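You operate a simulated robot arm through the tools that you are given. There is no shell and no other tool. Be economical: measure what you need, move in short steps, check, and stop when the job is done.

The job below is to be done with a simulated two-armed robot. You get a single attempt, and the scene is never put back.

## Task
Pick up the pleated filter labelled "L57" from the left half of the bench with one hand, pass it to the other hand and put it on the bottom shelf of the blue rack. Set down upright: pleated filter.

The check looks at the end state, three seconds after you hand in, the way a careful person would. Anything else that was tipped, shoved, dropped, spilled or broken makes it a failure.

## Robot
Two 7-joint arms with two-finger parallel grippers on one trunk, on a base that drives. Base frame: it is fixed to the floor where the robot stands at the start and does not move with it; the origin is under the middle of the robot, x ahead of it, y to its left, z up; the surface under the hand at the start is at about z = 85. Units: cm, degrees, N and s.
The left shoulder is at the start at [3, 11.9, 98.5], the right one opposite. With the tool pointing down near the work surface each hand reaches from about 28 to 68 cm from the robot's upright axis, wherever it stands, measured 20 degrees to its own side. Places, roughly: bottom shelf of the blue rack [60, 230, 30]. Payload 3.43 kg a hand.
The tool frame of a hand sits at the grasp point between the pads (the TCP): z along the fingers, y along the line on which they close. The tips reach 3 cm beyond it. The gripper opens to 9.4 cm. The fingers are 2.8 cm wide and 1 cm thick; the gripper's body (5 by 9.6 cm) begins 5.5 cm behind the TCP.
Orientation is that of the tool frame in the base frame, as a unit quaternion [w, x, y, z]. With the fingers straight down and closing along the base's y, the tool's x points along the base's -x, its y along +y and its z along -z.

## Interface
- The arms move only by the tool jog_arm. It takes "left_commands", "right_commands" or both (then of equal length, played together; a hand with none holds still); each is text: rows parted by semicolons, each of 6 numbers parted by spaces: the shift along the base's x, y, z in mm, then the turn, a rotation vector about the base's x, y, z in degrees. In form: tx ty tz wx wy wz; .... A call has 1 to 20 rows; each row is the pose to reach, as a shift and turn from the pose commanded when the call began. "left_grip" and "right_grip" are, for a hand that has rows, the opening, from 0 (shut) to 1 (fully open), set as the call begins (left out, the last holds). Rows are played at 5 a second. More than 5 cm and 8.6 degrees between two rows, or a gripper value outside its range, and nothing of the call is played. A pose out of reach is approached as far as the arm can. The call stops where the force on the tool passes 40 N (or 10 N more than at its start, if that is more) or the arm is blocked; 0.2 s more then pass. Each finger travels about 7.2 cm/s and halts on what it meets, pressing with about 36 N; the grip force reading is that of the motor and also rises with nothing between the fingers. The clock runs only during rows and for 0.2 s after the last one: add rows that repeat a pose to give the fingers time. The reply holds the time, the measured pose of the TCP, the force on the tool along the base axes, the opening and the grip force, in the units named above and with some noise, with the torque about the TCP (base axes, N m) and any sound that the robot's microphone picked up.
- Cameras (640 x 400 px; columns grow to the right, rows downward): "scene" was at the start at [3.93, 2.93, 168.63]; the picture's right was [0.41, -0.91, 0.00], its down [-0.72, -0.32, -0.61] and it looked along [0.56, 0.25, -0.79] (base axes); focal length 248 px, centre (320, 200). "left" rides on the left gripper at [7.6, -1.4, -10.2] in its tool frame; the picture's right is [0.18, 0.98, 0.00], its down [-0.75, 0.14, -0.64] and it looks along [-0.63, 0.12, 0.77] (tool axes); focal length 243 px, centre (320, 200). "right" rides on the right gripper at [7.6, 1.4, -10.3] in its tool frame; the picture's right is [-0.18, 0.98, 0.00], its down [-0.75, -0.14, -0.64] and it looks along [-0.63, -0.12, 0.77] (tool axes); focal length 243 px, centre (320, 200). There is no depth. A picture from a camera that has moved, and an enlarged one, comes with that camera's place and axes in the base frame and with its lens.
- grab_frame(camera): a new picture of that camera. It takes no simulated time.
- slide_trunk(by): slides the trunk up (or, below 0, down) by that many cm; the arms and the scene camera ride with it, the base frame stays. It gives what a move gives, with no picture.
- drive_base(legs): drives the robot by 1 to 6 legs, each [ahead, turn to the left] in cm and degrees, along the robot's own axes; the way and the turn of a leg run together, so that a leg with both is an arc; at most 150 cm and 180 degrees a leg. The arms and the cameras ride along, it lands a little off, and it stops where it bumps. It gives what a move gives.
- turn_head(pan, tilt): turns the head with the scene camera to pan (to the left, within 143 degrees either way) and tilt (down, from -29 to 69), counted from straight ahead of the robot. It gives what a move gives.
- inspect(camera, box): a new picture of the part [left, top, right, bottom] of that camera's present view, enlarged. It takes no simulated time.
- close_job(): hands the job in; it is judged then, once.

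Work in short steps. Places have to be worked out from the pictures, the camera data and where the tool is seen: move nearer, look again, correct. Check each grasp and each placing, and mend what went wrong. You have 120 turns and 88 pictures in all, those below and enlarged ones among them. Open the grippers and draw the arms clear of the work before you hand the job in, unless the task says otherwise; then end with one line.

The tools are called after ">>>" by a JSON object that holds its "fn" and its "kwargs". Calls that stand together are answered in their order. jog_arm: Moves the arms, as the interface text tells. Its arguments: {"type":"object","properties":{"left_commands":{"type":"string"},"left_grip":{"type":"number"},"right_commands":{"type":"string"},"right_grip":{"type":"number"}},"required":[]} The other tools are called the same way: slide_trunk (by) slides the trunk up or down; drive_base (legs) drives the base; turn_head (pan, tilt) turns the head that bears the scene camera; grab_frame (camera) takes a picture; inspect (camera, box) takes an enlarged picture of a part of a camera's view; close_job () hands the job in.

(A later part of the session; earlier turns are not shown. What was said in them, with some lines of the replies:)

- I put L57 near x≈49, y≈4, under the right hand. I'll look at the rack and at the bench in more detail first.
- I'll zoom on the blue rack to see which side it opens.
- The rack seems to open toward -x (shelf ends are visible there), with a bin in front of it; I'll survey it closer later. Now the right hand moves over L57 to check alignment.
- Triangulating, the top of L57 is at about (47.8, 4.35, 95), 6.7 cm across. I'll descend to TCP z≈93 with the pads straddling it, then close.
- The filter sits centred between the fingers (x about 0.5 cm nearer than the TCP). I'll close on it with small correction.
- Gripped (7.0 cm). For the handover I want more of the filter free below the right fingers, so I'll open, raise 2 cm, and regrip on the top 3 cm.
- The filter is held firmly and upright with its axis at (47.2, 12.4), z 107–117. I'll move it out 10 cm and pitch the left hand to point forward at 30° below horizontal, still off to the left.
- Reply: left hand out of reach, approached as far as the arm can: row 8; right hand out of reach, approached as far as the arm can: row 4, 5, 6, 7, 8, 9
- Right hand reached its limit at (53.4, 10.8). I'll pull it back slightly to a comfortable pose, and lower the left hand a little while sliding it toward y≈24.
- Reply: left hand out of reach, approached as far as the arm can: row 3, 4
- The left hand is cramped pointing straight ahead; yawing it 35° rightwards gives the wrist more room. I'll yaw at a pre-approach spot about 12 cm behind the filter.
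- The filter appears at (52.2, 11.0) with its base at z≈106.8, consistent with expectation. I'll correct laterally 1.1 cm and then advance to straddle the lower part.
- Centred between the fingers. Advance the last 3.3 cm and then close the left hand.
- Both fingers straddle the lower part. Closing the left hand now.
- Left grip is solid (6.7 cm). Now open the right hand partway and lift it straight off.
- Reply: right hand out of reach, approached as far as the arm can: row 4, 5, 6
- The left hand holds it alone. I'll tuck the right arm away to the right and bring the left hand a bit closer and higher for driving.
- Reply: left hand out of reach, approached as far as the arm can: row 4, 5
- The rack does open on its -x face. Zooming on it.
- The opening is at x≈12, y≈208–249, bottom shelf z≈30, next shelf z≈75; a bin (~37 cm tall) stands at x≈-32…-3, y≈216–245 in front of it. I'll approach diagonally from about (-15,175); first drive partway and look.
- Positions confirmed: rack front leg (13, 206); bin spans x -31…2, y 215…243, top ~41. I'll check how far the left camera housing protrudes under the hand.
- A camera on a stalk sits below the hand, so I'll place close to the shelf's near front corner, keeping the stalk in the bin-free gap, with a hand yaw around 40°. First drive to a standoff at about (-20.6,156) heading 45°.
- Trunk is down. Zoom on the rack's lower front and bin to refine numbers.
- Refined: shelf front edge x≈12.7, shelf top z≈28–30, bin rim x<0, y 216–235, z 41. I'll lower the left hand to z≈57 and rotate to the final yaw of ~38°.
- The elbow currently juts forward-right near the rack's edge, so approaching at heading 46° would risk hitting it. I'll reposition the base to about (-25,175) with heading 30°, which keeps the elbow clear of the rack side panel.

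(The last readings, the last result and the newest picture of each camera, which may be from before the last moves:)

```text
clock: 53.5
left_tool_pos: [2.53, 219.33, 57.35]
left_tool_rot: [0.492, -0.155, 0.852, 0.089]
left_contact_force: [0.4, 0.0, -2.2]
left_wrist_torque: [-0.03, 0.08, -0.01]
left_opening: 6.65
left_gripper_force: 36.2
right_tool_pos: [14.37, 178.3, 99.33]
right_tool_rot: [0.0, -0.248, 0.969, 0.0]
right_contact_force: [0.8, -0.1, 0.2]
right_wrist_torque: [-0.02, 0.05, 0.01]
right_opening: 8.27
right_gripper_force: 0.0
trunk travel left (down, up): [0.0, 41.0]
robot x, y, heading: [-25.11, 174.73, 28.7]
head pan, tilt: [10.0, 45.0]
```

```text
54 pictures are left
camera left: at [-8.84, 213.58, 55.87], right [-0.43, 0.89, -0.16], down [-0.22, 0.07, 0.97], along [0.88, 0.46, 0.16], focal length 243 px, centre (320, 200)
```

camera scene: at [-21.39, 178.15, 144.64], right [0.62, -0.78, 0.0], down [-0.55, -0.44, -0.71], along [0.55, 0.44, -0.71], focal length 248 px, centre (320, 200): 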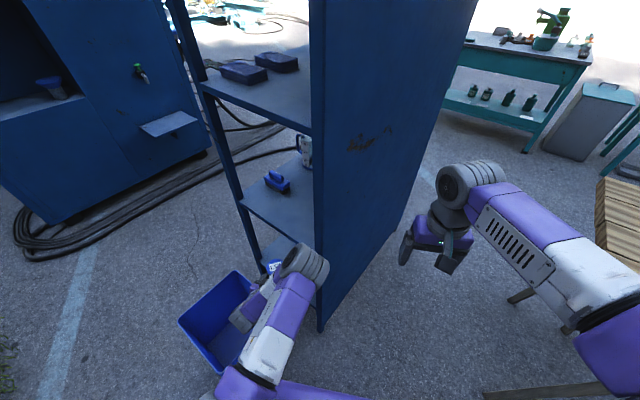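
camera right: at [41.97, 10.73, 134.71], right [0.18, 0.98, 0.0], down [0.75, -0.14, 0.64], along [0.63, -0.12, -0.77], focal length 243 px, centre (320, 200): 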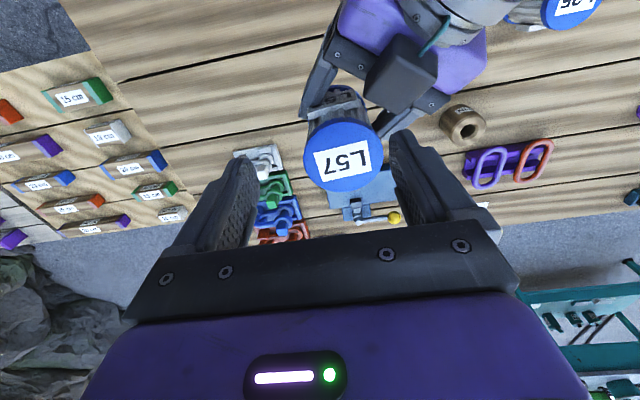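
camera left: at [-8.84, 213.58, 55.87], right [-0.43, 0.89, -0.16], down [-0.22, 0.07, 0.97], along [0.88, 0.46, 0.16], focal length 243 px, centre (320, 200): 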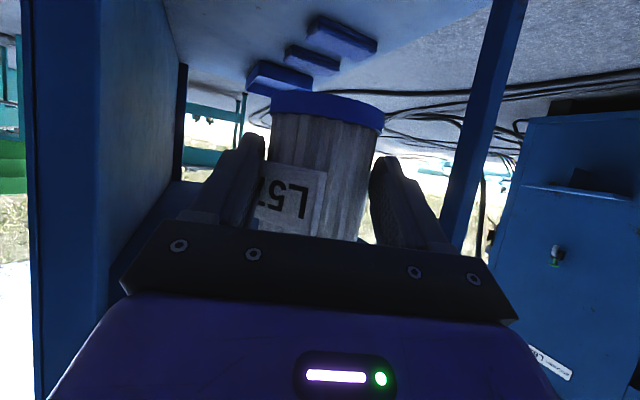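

The bottom shelf's blue blocks are at x≥35, y≈237, leaving the front area around (18,223) free. I'll rotate the hand to yaw 38° here and move halfway, then check the elbow.

>>> {"fn": "jog_arm", "kwargs": {"left_commands": "0 0 0 0 0 6; 10 2 0 0 0 12; 30 6 0 0 0 17.5; 50 10 0 0 0 17.5; 70 14 0 0 0 17.5; 70 14 0 0 0 17.5"}}

>>> {"fn": "grab_frame", "kwargs": {"camera": "scene"}}

>>> {"fn": "grab_frame", "kwargs": {"camera": "left"}}

```text
clock: 54.9
left_tool_pos: [5.12, 227.24, 58.04]
left_tool_rot: [0.477, -0.27, 0.825, 0.136]
left_contact_force: [-0.1, 0.0, -3.3]
left_wrist_torque: [-0.04, 0.03, -0.01]
left_opening: 6.66
left_gripper_force: 36.0
left hand out of reach, approached as far as the arm can: row 2, 3, 4, 5, 6
right_tool_pos: [14.36, 178.45, 99.44]
right_tool_rot: [0.0, -0.248, 0.969, 0.0]
right_contact_force: [0.0, 0.1, -0.3]
right_wrist_torque: [-0.04, 0.03, 0.03]
right_opening: 8.27
right_gripper_force: 0.1
trunk travel left (down, up): [0.0, 41.0]
robot x, y, heading: [-25.07, 174.17, 28.9]
head pan, tilt: [10.0, 45.0]
```

```text
53 pictures are left
camera scene: at [-21.36, 178.18, 144.64], right [0.62, -0.78, 0.0], down [-0.55, -0.44, -0.71], along [0.55, 0.44, -0.71], focal length 248 px, centre (320, 200)
```

scene: 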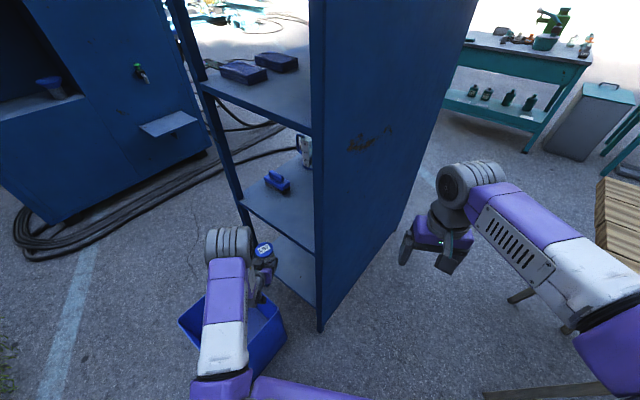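

```text
52 pictures are left
camera left: at [-4.31, 218.79, 56.68], right [-0.64, 0.74, -0.19], down [-0.24, 0.04, 0.97], along [0.73, 0.67, 0.15], focal length 243 px, centre (320, 200)
```

left: 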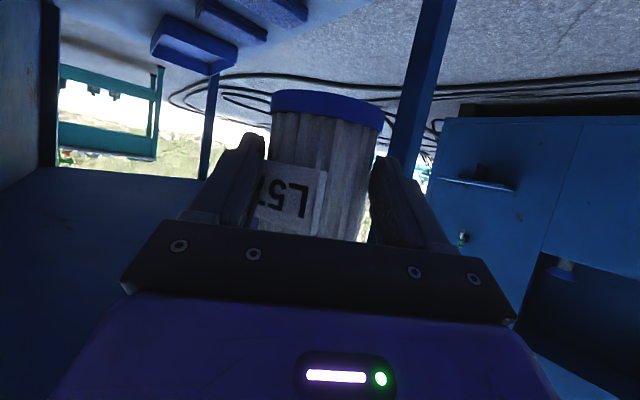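

The arm diverted to (5.1, 227.2) with the elbow now on the left, which is away from the rack. I'll try stepping toward the target from this configuration.

>>> {"fn": "jog_arm", "kwargs": {"left_commands": "10 -5 0 0 0 0; 20 -10 0 0 0 0; 30 -15 0 0 0 0; 40 -20 0 0 0 0; 40 -20 0 0 0 0"}}

>>> {"fn": "grab_frame", "kwargs": {"camera": "scene"}}

```text
clock: 56.1
left_tool_pos: [7.63, 227.22, 58.56]
left_tool_rot: [0.479, -0.265, 0.827, 0.127]
left_contact_force: [0.2, -0.4, -2.6]
left_wrist_torque: [-0.05, 0.09, -0.01]
left_opening: 6.61
left_gripper_force: 35.9
left hand out of reach, approached as far as the arm can: row 1, 2, 3, 4, 5
right_tool_pos: [14.48, 178.28, 99.49]
right_tool_rot: [0.0, -0.248, 0.969, 0.0]
right_contact_force: [0.4, -0.3, 0.6]
right_wrist_torque: [0.02, 0.0, 0.0]
right_opening: 8.28
right_gripper_force: 0.0
trunk travel left (down, up): [0.0, 41.0]
robot x, y, heading: [-25.11, 174.45, 28.6]
head pan, tilt: [10.0, 45.0]
```

```text
51 pictures are left
camera scene: at [-21.4, 178.16, 144.64], right [0.62, -0.78, 0.0], down [-0.55, -0.44, -0.71], along [0.55, 0.44, -0.71], focal length 248 px, centre (320, 200)
```

scene: 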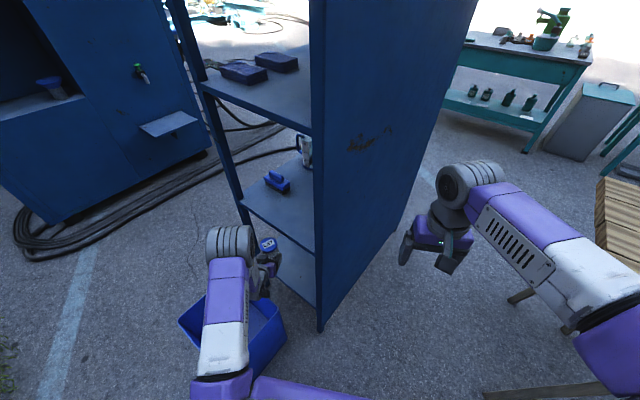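

I'm at a joint limit at this relative yaw. I'll rotate the hand back 9° to regain freedom, then step toward the target.

>>> {"fn": "jog_arm", "kwargs": {"left_commands": "0 0 0 0 0 -5; 0 0 0 0 0 -10; 10 -10 0 0 0 -10; 20 -20 0 0 0 -10; 30 -30 0 0 0 -10; 30 -30 0 0 0 -10"}}

>>> {"fn": "grab_frame", "kwargs": {"camera": "scene"}}

```text
clock: 57.5
left_tool_pos: [10.61, 224.41, 58.57]
left_tool_rot: [0.487, -0.197, 0.845, 0.095]
left_contact_force: [-0.9, 0.8, -3.2]
left_wrist_torque: [-0.02, 0.08, 0.01]
left_opening: 6.64
left_gripper_force: 35.7
right_tool_pos: [14.51, 178.3, 99.45]
right_tool_rot: [0.0, -0.248, 0.969, 0.0]
right_contact_force: [0.0, 0.0, 0.2]
right_wrist_torque: [0.01, 0.01, -0.01]
right_opening: 8.27
right_gripper_force: 0.0
trunk travel left (down, up): [0.0, 41.0]
robot x, y, heading: [-25.05, 174.6, 28.6]
head pan, tilt: [10.0, 45.0]
```

```text
50 pictures are left
camera scene: at [-21.39, 178.16, 144.64], right [0.62, -0.78, 0.0], down [-0.55, -0.44, -0.71], along [0.55, 0.44, -0.71], focal length 248 px, centre (320, 200)
```

scene: 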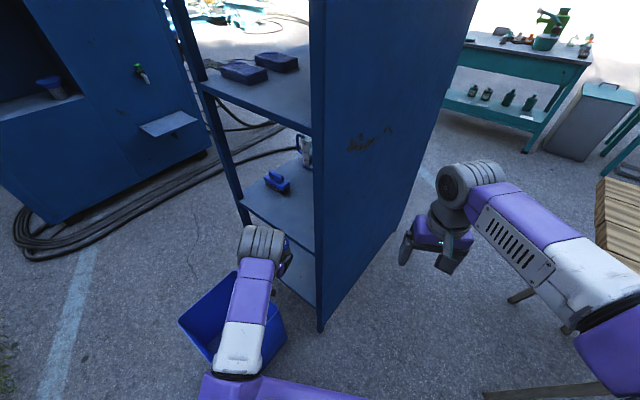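

Reach is regained (hand yaw ≈24°); the filter leans ~2° toward +y, which I'll correct. Moving to hover over the target (axis ≈(18.2,220.3)) at z≈50.

>>> {"fn": "jog_arm", "kwargs": {"left_commands": "10 -12 -10 1.8 0.4 0; 20 -24 -20 1.8 0.4 1; 35 -36 -40 1.8 0.4 2; 50 -48 -60 1.8 0.4 3; 60 -48 -86 1.8 0.4 3; 60 -48 -86 1.8 0.4 3"}}

>>> {"fn": "grab_frame", "kwargs": {"camera": "scene"}}

>>> {"fn": "grab_frame", "kwargs": {"camera": "left"}}

```text
clock: 58.9
left_tool_pos: [15.22, 224.18, 50.22]
left_tool_rot: [0.487, -0.202, 0.844, 0.1]
left_contact_force: [0.0, -0.8, -2.1]
left_wrist_torque: [0.02, 0.1, -0.02]
left_opening: 6.63
left_gripper_force: 35.7
left hand out of reach, approached as far as the arm can: row 2, 3, 4, 5, 6
right_tool_pos: [14.38, 178.35, 99.47]
right_tool_rot: [0.0, -0.248, 0.969, 0.0]
right_contact_force: [-0.1, -0.1, 0.1]
right_wrist_torque: [0.0, 0.02, -0.04]
right_opening: 8.27
right_gripper_force: 0.0
trunk travel left (down, up): [0.0, 41.0]
robot x, y, heading: [-24.76, 174.45, 28.9]
head pan, tilt: [10.0, 45.0]
```

```text
49 pictures are left
camera scene: at [-21.39, 178.17, 144.65], right [0.62, -0.78, 0.0], down [-0.55, -0.44, -0.71], along [0.55, 0.44, -0.71], focal length 248 px, centre (320, 200)
```

scene: 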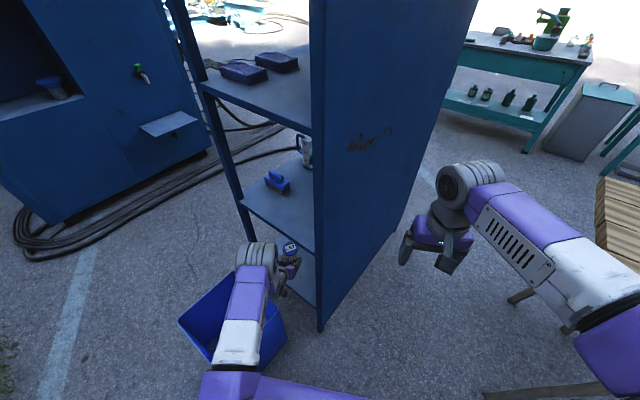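

```text
48 pictures are left
camera left: at [4.4, 217.38, 48.82], right [-0.51, 0.84, -0.19], down [-0.23, 0.08, 0.97], along [0.83, 0.54, 0.15], focal length 243 px, centre (320, 200)
```

left: 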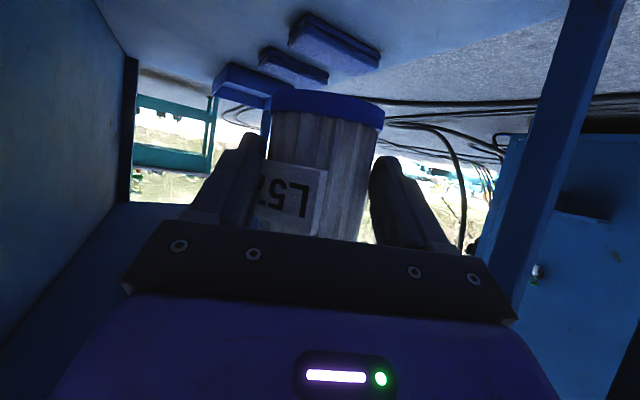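

The arm can't go lower in y here, but placing at y≈225 works if I go slightly deeper (axis x≈20.5), centring the camera stalk between bin rim and shelf edge. Let me measure that gap again from this viewpoint.

>>> {"fn": "inspect", "kwargs": {"camera": "scene", "box": [170, 220, 350, 380]}}

```text
2.50 times, centred on (260, 300) of scene
camera zoom: at [-21.39, 178.17, 144.65], right [0.62, -0.78, 0.0], down [-0.55, -0.44, -0.71], along [0.55, 0.44, -0.71], focal length 620 px, centre (470, -50)
```

zoom: 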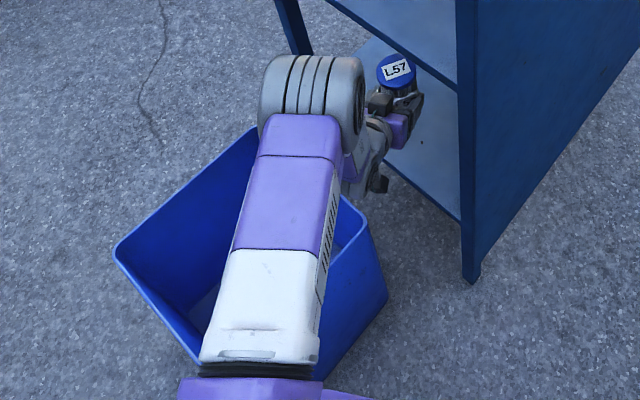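

Gap confirmed: bin rim ends at x≈-1.2, shelf edge at 12.5. Move to TCP x≈18.4 at this height, then down to z≈40.

>>> {"fn": "jog_arm", "kwargs": {"left_commands": "10 0 0 0 0 0; 20 0 0 0 0 0; 32 0 0 0 0 0; 32 0 -30 0 0 0; 32 0 -60 0 0 0; 32 0 -100 0 0 0; 32 0 -100 0 0 0"}}

>>> {"fn": "grab_frame", "kwargs": {"camera": "left"}}

>>> {"fn": "inspect", "kwargs": {"camera": "scene", "box": [170, 220, 350, 380]}}

```text
clock: 60.5
left_tool_pos: [18.09, 226.44, 40.11]
left_tool_rot: [0.486, -0.206, 0.842, 0.109]
left_contact_force: [0.8, -0.1, -2.5]
left_wrist_torque: [-0.06, 0.05, -0.03]
left_opening: 6.66
left_gripper_force: 36.0
left hand out of reach, approached as far as the arm can: row 1, 2, 3, 4, 5, 6, 7
right_tool_pos: [14.36, 178.38, 99.4]
right_tool_rot: [0.0, -0.248, 0.969, 0.001]
right_contact_force: [0.5, 0.9, -0.3]
right_wrist_torque: [-0.01, 0.03, -0.04]
right_opening: 8.26
right_gripper_force: 0.1
trunk travel left (down, up): [0.0, 41.0]
robot x, y, heading: [-24.95, 174.06, 28.5]
head pan, tilt: [10.0, 45.0]
```

```text
46 pictures are left
camera left: at [7.43, 219.39, 38.56], right [-0.53, 0.83, -0.18], down [-0.23, 0.06, 0.97], along [0.82, 0.55, 0.16], focal length 243 px, centre (320, 200)
```

left: 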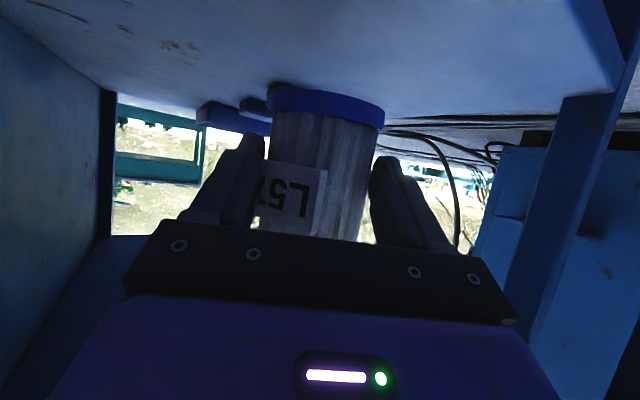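

```text
2.50 times, centred on (260, 300) of scene
camera zoom: at [-21.39, 178.17, 144.65], right [0.62, -0.78, 0.0], down [-0.55, -0.44, -0.71], along [0.55, 0.44, -0.71], focal length 620 px, centre (470, -50)
```

zoom: 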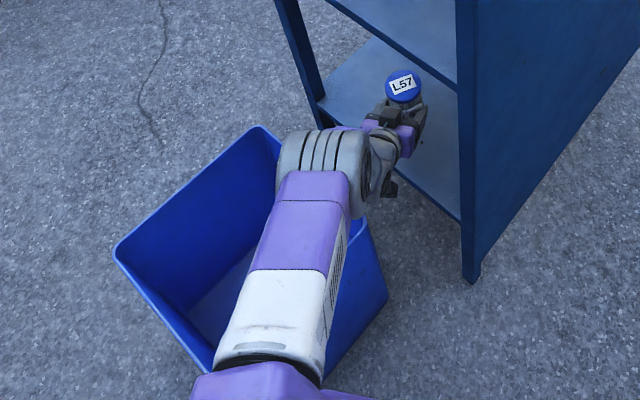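

Good position: TCP (18.1, 226.4, 40.1), camera well inside the gap, tilt ~1°. Lower to z≈35.3.

>>> {"fn": "jog_arm", "kwargs": {"left_commands": "0 0 -15 0.5 0 0; 0 0 -30 1 0 0; 0 0 -48 1 0 0; 0 0 -48 1 0 0"}}

>>> {"fn": "grab_frame", "kwargs": {"camera": "left"}}

>>> {"fn": "inspect", "kwargs": {"camera": "scene", "box": [230, 220, 350, 330]}}

```text
clock: 61.5
left_tool_pos: [18.08, 226.78, 35.01]
left_tool_rot: [0.486, -0.206, 0.84, 0.125]
left_contact_force: [-0.4, -0.4, -3.5]
left_wrist_torque: [-0.01, 0.06, -0.01]
left_opening: 6.64
left_gripper_force: 35.4
left hand out of reach, approached as far as the arm can: row 1, 2, 3, 4
right_tool_pos: [14.4, 178.3, 99.45]
right_tool_rot: [-0.001, -0.248, 0.969, 0.0]
right_contact_force: [-0.4, 0.4, -0.1]
right_wrist_torque: [-0.01, -0.01, 0.03]
right_opening: 8.27
right_gripper_force: 0.1
trunk travel left (down, up): [0.0, 41.0]
robot x, y, heading: [-24.8, 174.71, 28.9]
head pan, tilt: [10.0, 45.0]
```

```text
44 pictures are left
camera left: at [7.51, 219.6, 33.39], right [-0.54, 0.83, -0.15], down [-0.23, 0.03, 0.97], along [0.81, 0.56, 0.17], focal length 243 px, centre (320, 200)
```

left: 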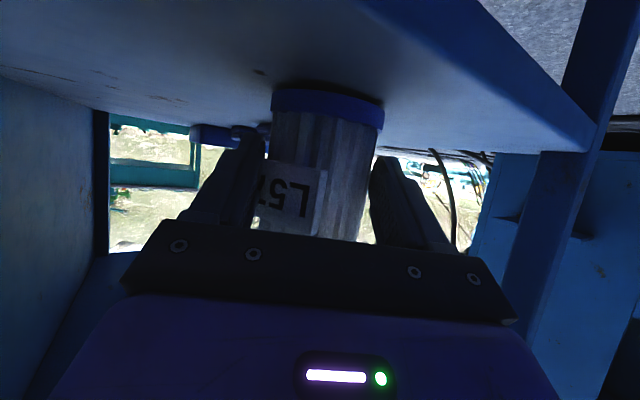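

```text
3.64 times, centred on (290, 275) of scene
camera zoom: at [-21.39, 178.16, 144.65], right [0.62, -0.78, 0.0], down [-0.55, -0.44, -0.71], along [0.55, 0.44, -0.71], focal length 901 px, centre (429, -73)
```

zoom: 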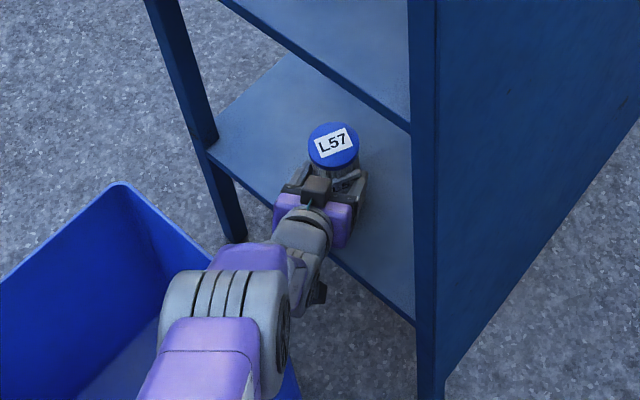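

Nearly there; tilt under 1°. Lowering in small steps, watching the force.

>>> {"fn": "jog_arm", "kwargs": {"left_commands": "0 0 -4 0 0 0; 0 0 -7 0 0 0; 0 0 -7 0 0 0"}}

```text
clock: 62.3
left_tool_pos: [18.21, 226.95, 34.76]
left_tool_rot: [0.489, -0.206, 0.838, 0.128]
left_contact_force: [-1.6, -0.7, 14.0]
left_wrist_torque: [-0.38, -0.13, -0.02]
left_opening: 6.67
left_gripper_force: 35.9
right_tool_pos: [14.37, 178.24, 99.4]
right_tool_rot: [0.0, -0.248, 0.969, 0.0]
right_contact_force: [0.8, -0.7, 0.2]
right_wrist_torque: [-0.02, 0.0, 0.0]
right_opening: 8.29
right_gripper_force: 0.1
trunk travel left (down, up): [0.0, 41.0]
robot x, y, heading: [-25.31, 174.33, 28.8]
head pan, tilt: [10.0, 45.0]
```

Contact with the shelf (force z +14 N at TCP 34.8). I'll ease by 3 mm and then open the fingers.

>>> {"fn": "jog_arm", "kwargs": {"left_commands": "0 0 2 0 0 0; 0 0 4 0 0 0; 0 0 4 0 0 0"}}

>>> {"fn": "grab_frame", "kwargs": {"camera": "left"}}

```text
clock: 63.1
left_tool_pos: [18.02, 226.64, 34.66]
left_tool_rot: [0.485, -0.206, 0.84, 0.125]
left_contact_force: [0.4, 1.7, 1.7]
left_wrist_torque: [-0.03, -0.07, 0.06]
left_opening: 6.65
left_gripper_force: 35.8
right_tool_pos: [14.32, 178.26, 99.39]
right_tool_rot: [-0.001, -0.248, 0.969, 0.0]
right_contact_force: [0.4, -0.4, -0.2]
right_wrist_torque: [-0.01, -0.02, 0.0]
right_opening: 8.27
right_gripper_force: 0.0
trunk travel left (down, up): [0.0, 41.0]
robot x, y, heading: [-25.21, 174.64, 28.8]
head pan, tilt: [10.0, 45.0]
```

```text
42 pictures are left
camera left: at [7.51, 219.6, 33.06], right [-0.54, 0.83, -0.15], down [-0.22, 0.03, 0.97], along [0.81, 0.56, 0.17], focal length 243 px, centre (320, 200)
```

left: 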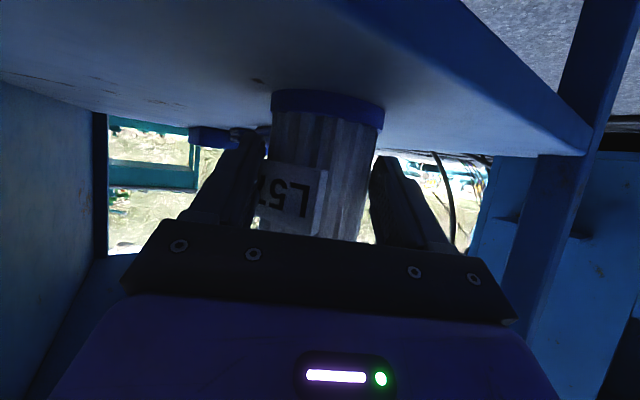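

Resting on the shelf with nearly zero net force. Opening the left hand in place.

>>> {"fn": "jog_arm", "kwargs": {"left_commands": "0 0 0 0 0 0; 0 0 0 0 0 0; 0 0 0 0 0 0; 0 0 0 0 0 0", "left_grip": 1}}

>>> {"fn": "grab_frame", "kwargs": {"camera": "left"}}

>>> {"fn": "inspect", "kwargs": {"camera": "scene", "box": [230, 220, 350, 330]}}

```text
clock: 64.1
left_tool_pos: [18.19, 226.82, 34.75]
left_tool_rot: [0.487, -0.206, 0.839, 0.126]
left_contact_force: [0.4, -0.2, -0.4]
left_wrist_torque: [0.02, -0.03, -0.02]
left_opening: 9.41
left_gripper_force: 0.1
right_tool_pos: [14.35, 178.33, 99.53]
right_tool_rot: [0.001, -0.248, 0.969, 0.0]
right_contact_force: [-0.3, -0.2, 0.0]
right_wrist_torque: [-0.05, 0.02, 0.01]
right_opening: 8.28
right_gripper_force: 0.1
trunk travel left (down, up): [0.0, 41.0]
robot x, y, heading: [-25.48, 174.48, 28.9]
head pan, tilt: [10.0, 45.0]
```

```text
41 pictures are left
camera left: at [7.59, 219.65, 33.12], right [-0.54, 0.83, -0.15], down [-0.23, 0.03, 0.97], along [0.81, 0.56, 0.17], focal length 243 px, centre (320, 200)
```

left: 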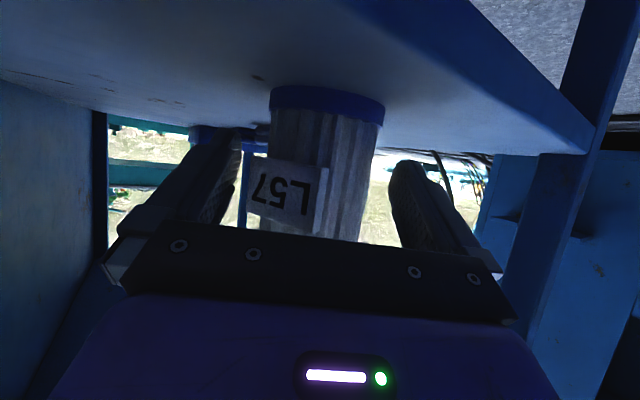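

```text
3.64 times, centred on (290, 275) of scene
camera zoom: at [-21.41, 178.13, 144.65], right [0.62, -0.78, 0.0], down [-0.55, -0.44, -0.71], along [0.55, 0.44, -0.71], focal length 901 px, centre (429, -73)
```

zoom: 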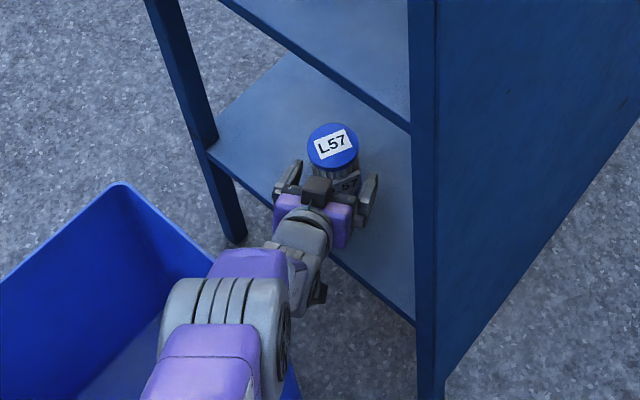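

Released and upright. I'll rise straight up in small steps, which keeps the stalk clear of the bin.

>>> {"fn": "jog_arm", "kwargs": {"left_commands": "0 0 8 0 0 0; 0 0 16 0 0 0; 0 0 26 0 0 0; 0 0 36 0 0 0"}}

>>> {"fn": "grab_frame", "kwargs": {"camera": "left"}}

>>> {"fn": "inspect", "kwargs": {"camera": "scene", "box": [230, 220, 350, 330]}}

```text
clock: 65.1
left_tool_pos: [18.15, 227.73, 38.1]
left_tool_rot: [0.487, -0.204, 0.84, 0.123]
left_contact_force: [0.2, 0.9, 0.3]
left_wrist_torque: [0.01, -0.01, 0.0]
left_opening: 9.4
left_gripper_force: 0.0
left hand out of reach, approached as far as the arm can: row 2, 3, 4
right_tool_pos: [14.41, 178.2, 99.49]
right_tool_rot: [0.0, -0.247, 0.969, 0.0]
right_contact_force: [0.0, 0.5, -0.3]
right_wrist_torque: [0.02, -0.02, -0.03]
right_opening: 8.28
right_gripper_force: 0.0
trunk travel left (down, up): [0.0, 41.0]
robot x, y, heading: [-25.23, 174.29, 28.4]
head pan, tilt: [10.0, 45.0]
```

```text
39 pictures are left
camera left: at [7.53, 220.64, 36.48], right [-0.54, 0.83, -0.15], down [-0.23, 0.03, 0.97], along [0.81, 0.56, 0.17], focal length 243 px, centre (320, 200)
```

left: 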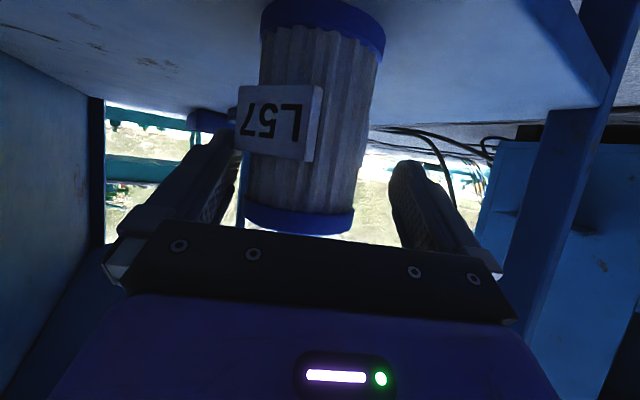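

```text
3.64 times, centred on (290, 275) of scene
camera zoom: at [-21.41, 178.13, 144.65], right [0.62, -0.78, 0.0], down [-0.55, -0.44, -0.71], along [0.55, 0.44, -0.71], focal length 901 px, centre (429, -73)
```

zoom: 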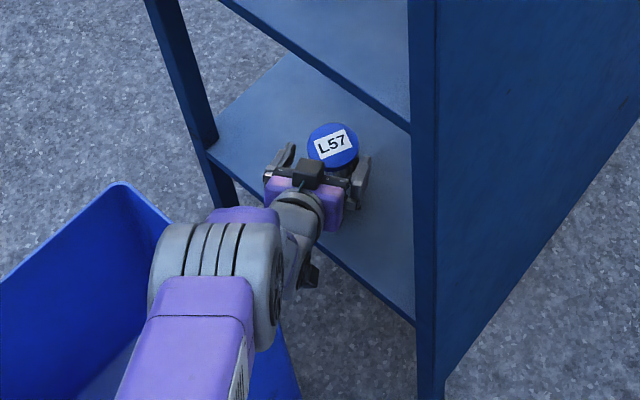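

The hand drifted ~1 cm toward +y due to the joint limit. I'll recentre (slight yaw back and -y shift) and then use the trunk to rise instead of the arm.

>>> {"fn": "jog_arm", "kwargs": {"left_commands": "0 -4 0 0 0 -2; 0 -8 0 0 0 -4; 0 -8 0 0 0 -4"}}

>>> {"fn": "grab_frame", "kwargs": {"camera": "left"}}

```text
clock: 65.9
left_tool_pos: [18.04, 226.95, 38.13]
left_tool_rot: [0.491, -0.177, 0.846, 0.111]
left_contact_force: [-0.5, 0.6, -1.0]
left_wrist_torque: [0.02, -0.02, -0.02]
left_opening: 9.42
left_gripper_force: 0.1
right_tool_pos: [14.64, 178.18, 99.42]
right_tool_rot: [0.0, -0.248, 0.969, -0.001]
right_contact_force: [-0.3, -0.3, 0.8]
right_wrist_torque: [0.0, -0.03, 0.03]
right_opening: 8.25
right_gripper_force: 0.0
trunk travel left (down, up): [0.0, 41.0]
robot x, y, heading: [-25.3, 174.66, 28.9]
head pan, tilt: [10.0, 45.0]
```

```text
37 pictures are left
camera left: at [7.07, 220.52, 36.5], right [-0.49, 0.86, -0.15], down [-0.22, 0.04, 0.97], along [0.85, 0.51, 0.17], focal length 243 px, centre (320, 200)
```

left: 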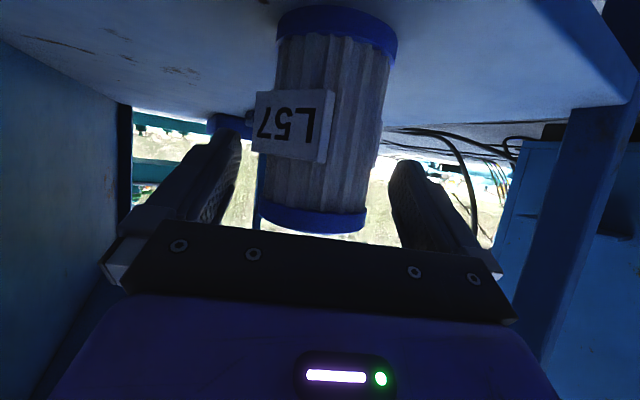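

Recentred. Raise with the trunk by 13 cm.

>>> {"fn": "slide_trunk", "kwargs": {"by": 13}}

>>> {"fn": "grab_frame", "kwargs": {"camera": "left"}}

>>> {"fn": "grab_frame", "kwargs": {"camera": "scene"}}

```text
clock: 67.5
left_tool_pos: [18.04, 226.97, 51.07]
left_tool_rot: [0.491, -0.178, 0.845, 0.112]
left_contact_force: [-0.1, -0.7, 0.1]
left_wrist_torque: [-0.02, -0.02, -0.02]
left_opening: 9.39
left_gripper_force: 0.0
right_tool_pos: [14.47, 178.18, 112.4]
right_tool_rot: [-0.001, -0.248, 0.969, -0.001]
right_contact_force: [-0.8, -0.1, 0.4]
right_wrist_torque: [0.0, 0.01, 0.03]
right_opening: 8.28
right_gripper_force: 0.1
trunk travel left (down, up): [-13.0, 28.0]
robot x, y, heading: [-25.42, 174.75, 28.9]
head pan, tilt: [10.0, 45.0]
```

```text
36 pictures are left
camera left: at [7.06, 220.52, 49.47], right [-0.49, 0.86, -0.15], down [-0.22, 0.04, 0.97], along [0.85, 0.51, 0.17], focal length 243 px, centre (320, 200)
```

left: 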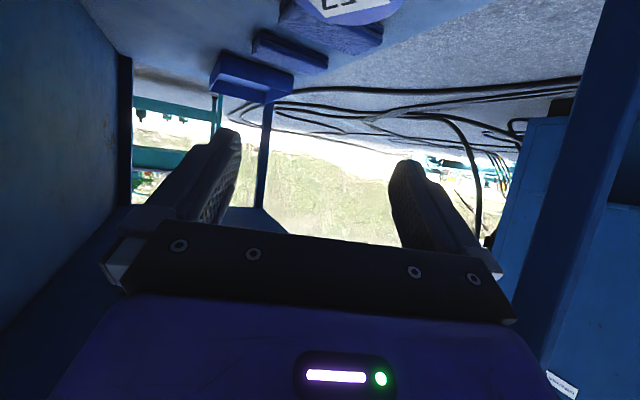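

```text
35 pictures are left
camera scene: at [-21.4, 178.14, 157.63], right [0.62, -0.78, 0.0], down [-0.55, -0.44, -0.71], along [0.55, 0.44, -0.71], focal length 248 px, centre (320, 200)
```

scene: 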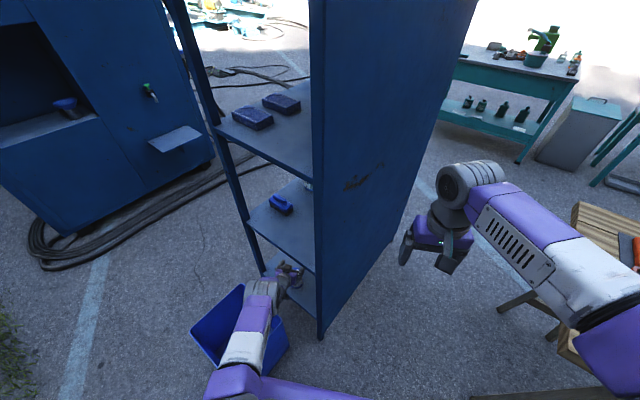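

Fingers are well above the filter. Back the base off 30 cm along its heading, then look.

>>> {"fn": "drive_base", "kwargs": {"legs": [[-30, 0]]}}

>>> {"fn": "turn_head", "kwargs": {"pan": 5, "tilt": 45}}

>>> {"fn": "grab_frame", "kwargs": {"camera": "scene"}}

>>> {"fn": "grab_frame", "kwargs": {"camera": "left"}}

```text
clock: 69.5
left_tool_pos: [-8.37, 212.72, 51.06]
left_tool_rot: [0.491, -0.178, 0.846, 0.112]
left_contact_force: [-0.5, 1.0, 0.5]
left_wrist_torque: [-0.01, 0.0, 0.0]
left_opening: 9.38
left_gripper_force: 0.1
right_tool_pos: [-11.77, 163.92, 112.54]
right_tool_rot: [0.0, -0.248, 0.969, -0.001]
right_contact_force: [-0.2, -0.1, 0.4]
right_wrist_torque: [0.05, -0.01, -0.03]
right_opening: 8.27
right_gripper_force: 0.1
trunk travel left (down, up): [-13.0, 28.0]
robot x, y, heading: [-51.91, 160.04, 28.6]
head pan, tilt: [10.0, 45.0]
```

```text
clock: 70.2
left_tool_pos: [-8.29, 212.69, 51.15]
left_tool_rot: [0.491, -0.178, 0.846, 0.111]
left_contact_force: [-0.5, 0.2, -0.2]
left_wrist_torque: [-0.02, 0.01, 0.03]
left_opening: 9.41
left_gripper_force: 0.1
right_tool_pos: [-11.72, 164.13, 112.5]
right_tool_rot: [-0.001, -0.249, 0.968, 0.0]
right_contact_force: [0.3, 1.2, 0.3]
right_wrist_torque: [0.03, -0.02, 0.0]
right_opening: 8.29
right_gripper_force: 0.1
trunk travel left (down, up): [-13.0, 28.0]
robot x, y, heading: [-51.57, 160.05, 28.8]
head pan, tilt: [5.0, 45.0]
```

```text
34 pictures are left
camera scene: at [-47.21, 163.21, 157.65], right [0.56, -0.83, 0.0], down [-0.59, -0.39, -0.71], along [0.59, 0.39, -0.71], focal length 248 px, centre (320, 200)
```

scene: 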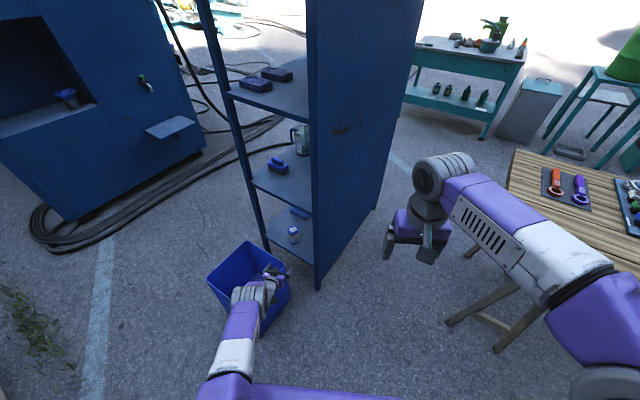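

```text
33 pictures are left
camera left: at [-19.23, 206.23, 49.5], right [-0.49, 0.86, -0.15], down [-0.22, 0.04, 0.97], along [0.84, 0.51, 0.17], focal length 243 px, centre (320, 200)
```

left: 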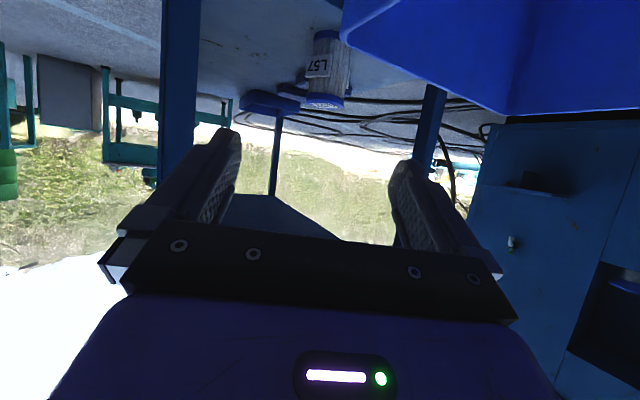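

L57 stands upright on the bottom shelf and the bin hasn't moved. One more 20 cm backward to draw the arm clear, with a final zoom check.

>>> {"fn": "drive_base", "kwargs": {"legs": [[-20, 0]]}}

>>> {"fn": "inspect", "kwargs": {"camera": "scene", "box": [200, 120, 360, 320]}}

```text
clock: 71.8
left_tool_pos: [-25.74, 203.12, 51.16]
left_tool_rot: [0.491, -0.178, 0.845, 0.113]
left_contact_force: [0.6, -0.6, -0.4]
left_wrist_torque: [0.06, -0.02, 0.03]
left_opening: 9.42
left_gripper_force: 0.1
right_tool_pos: [-29.24, 154.44, 112.47]
right_tool_rot: [0.0, -0.248, 0.969, 0.0]
right_contact_force: [0.3, -1.6, 0.1]
right_wrist_torque: [0.0, -0.01, 0.02]
right_opening: 8.28
right_gripper_force: 0.1
trunk travel left (down, up): [-13.0, 28.0]
robot x, y, heading: [-69.13, 150.34, 28.8]
head pan, tilt: [5.0, 45.0]
```

```text
2.00 times, centred on (280, 220) of scene
camera zoom: at [-64.79, 153.54, 157.65], right [0.56, -0.83, 0.0], down [-0.59, -0.39, -0.71], along [0.59, 0.39, -0.71], focal length 496 px, centre (400, 160)
```

zoom: 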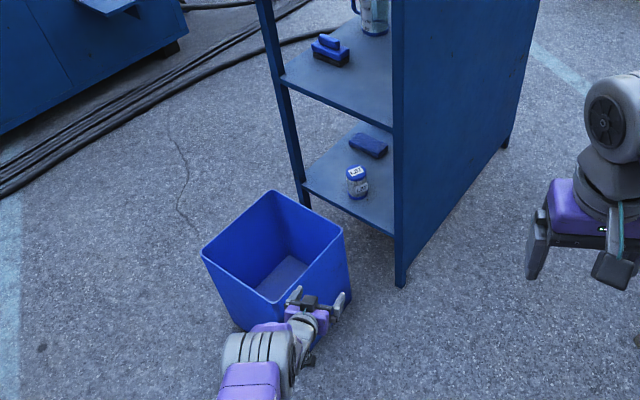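

The filter stands upright on the bottom shelf, both grippers are open and clear, and nothing else looks disturbed. Handing in.

>>> {"fn": "close_job", "kwargs": {}}

```text
The job is handed in.
```

L57 was picked up with the right hand, passed to the left, and now stands upright on the bottom shelf of the blue rack; the last picture shows nothing near the rack disturbed, though I didn't photograph the bench again.
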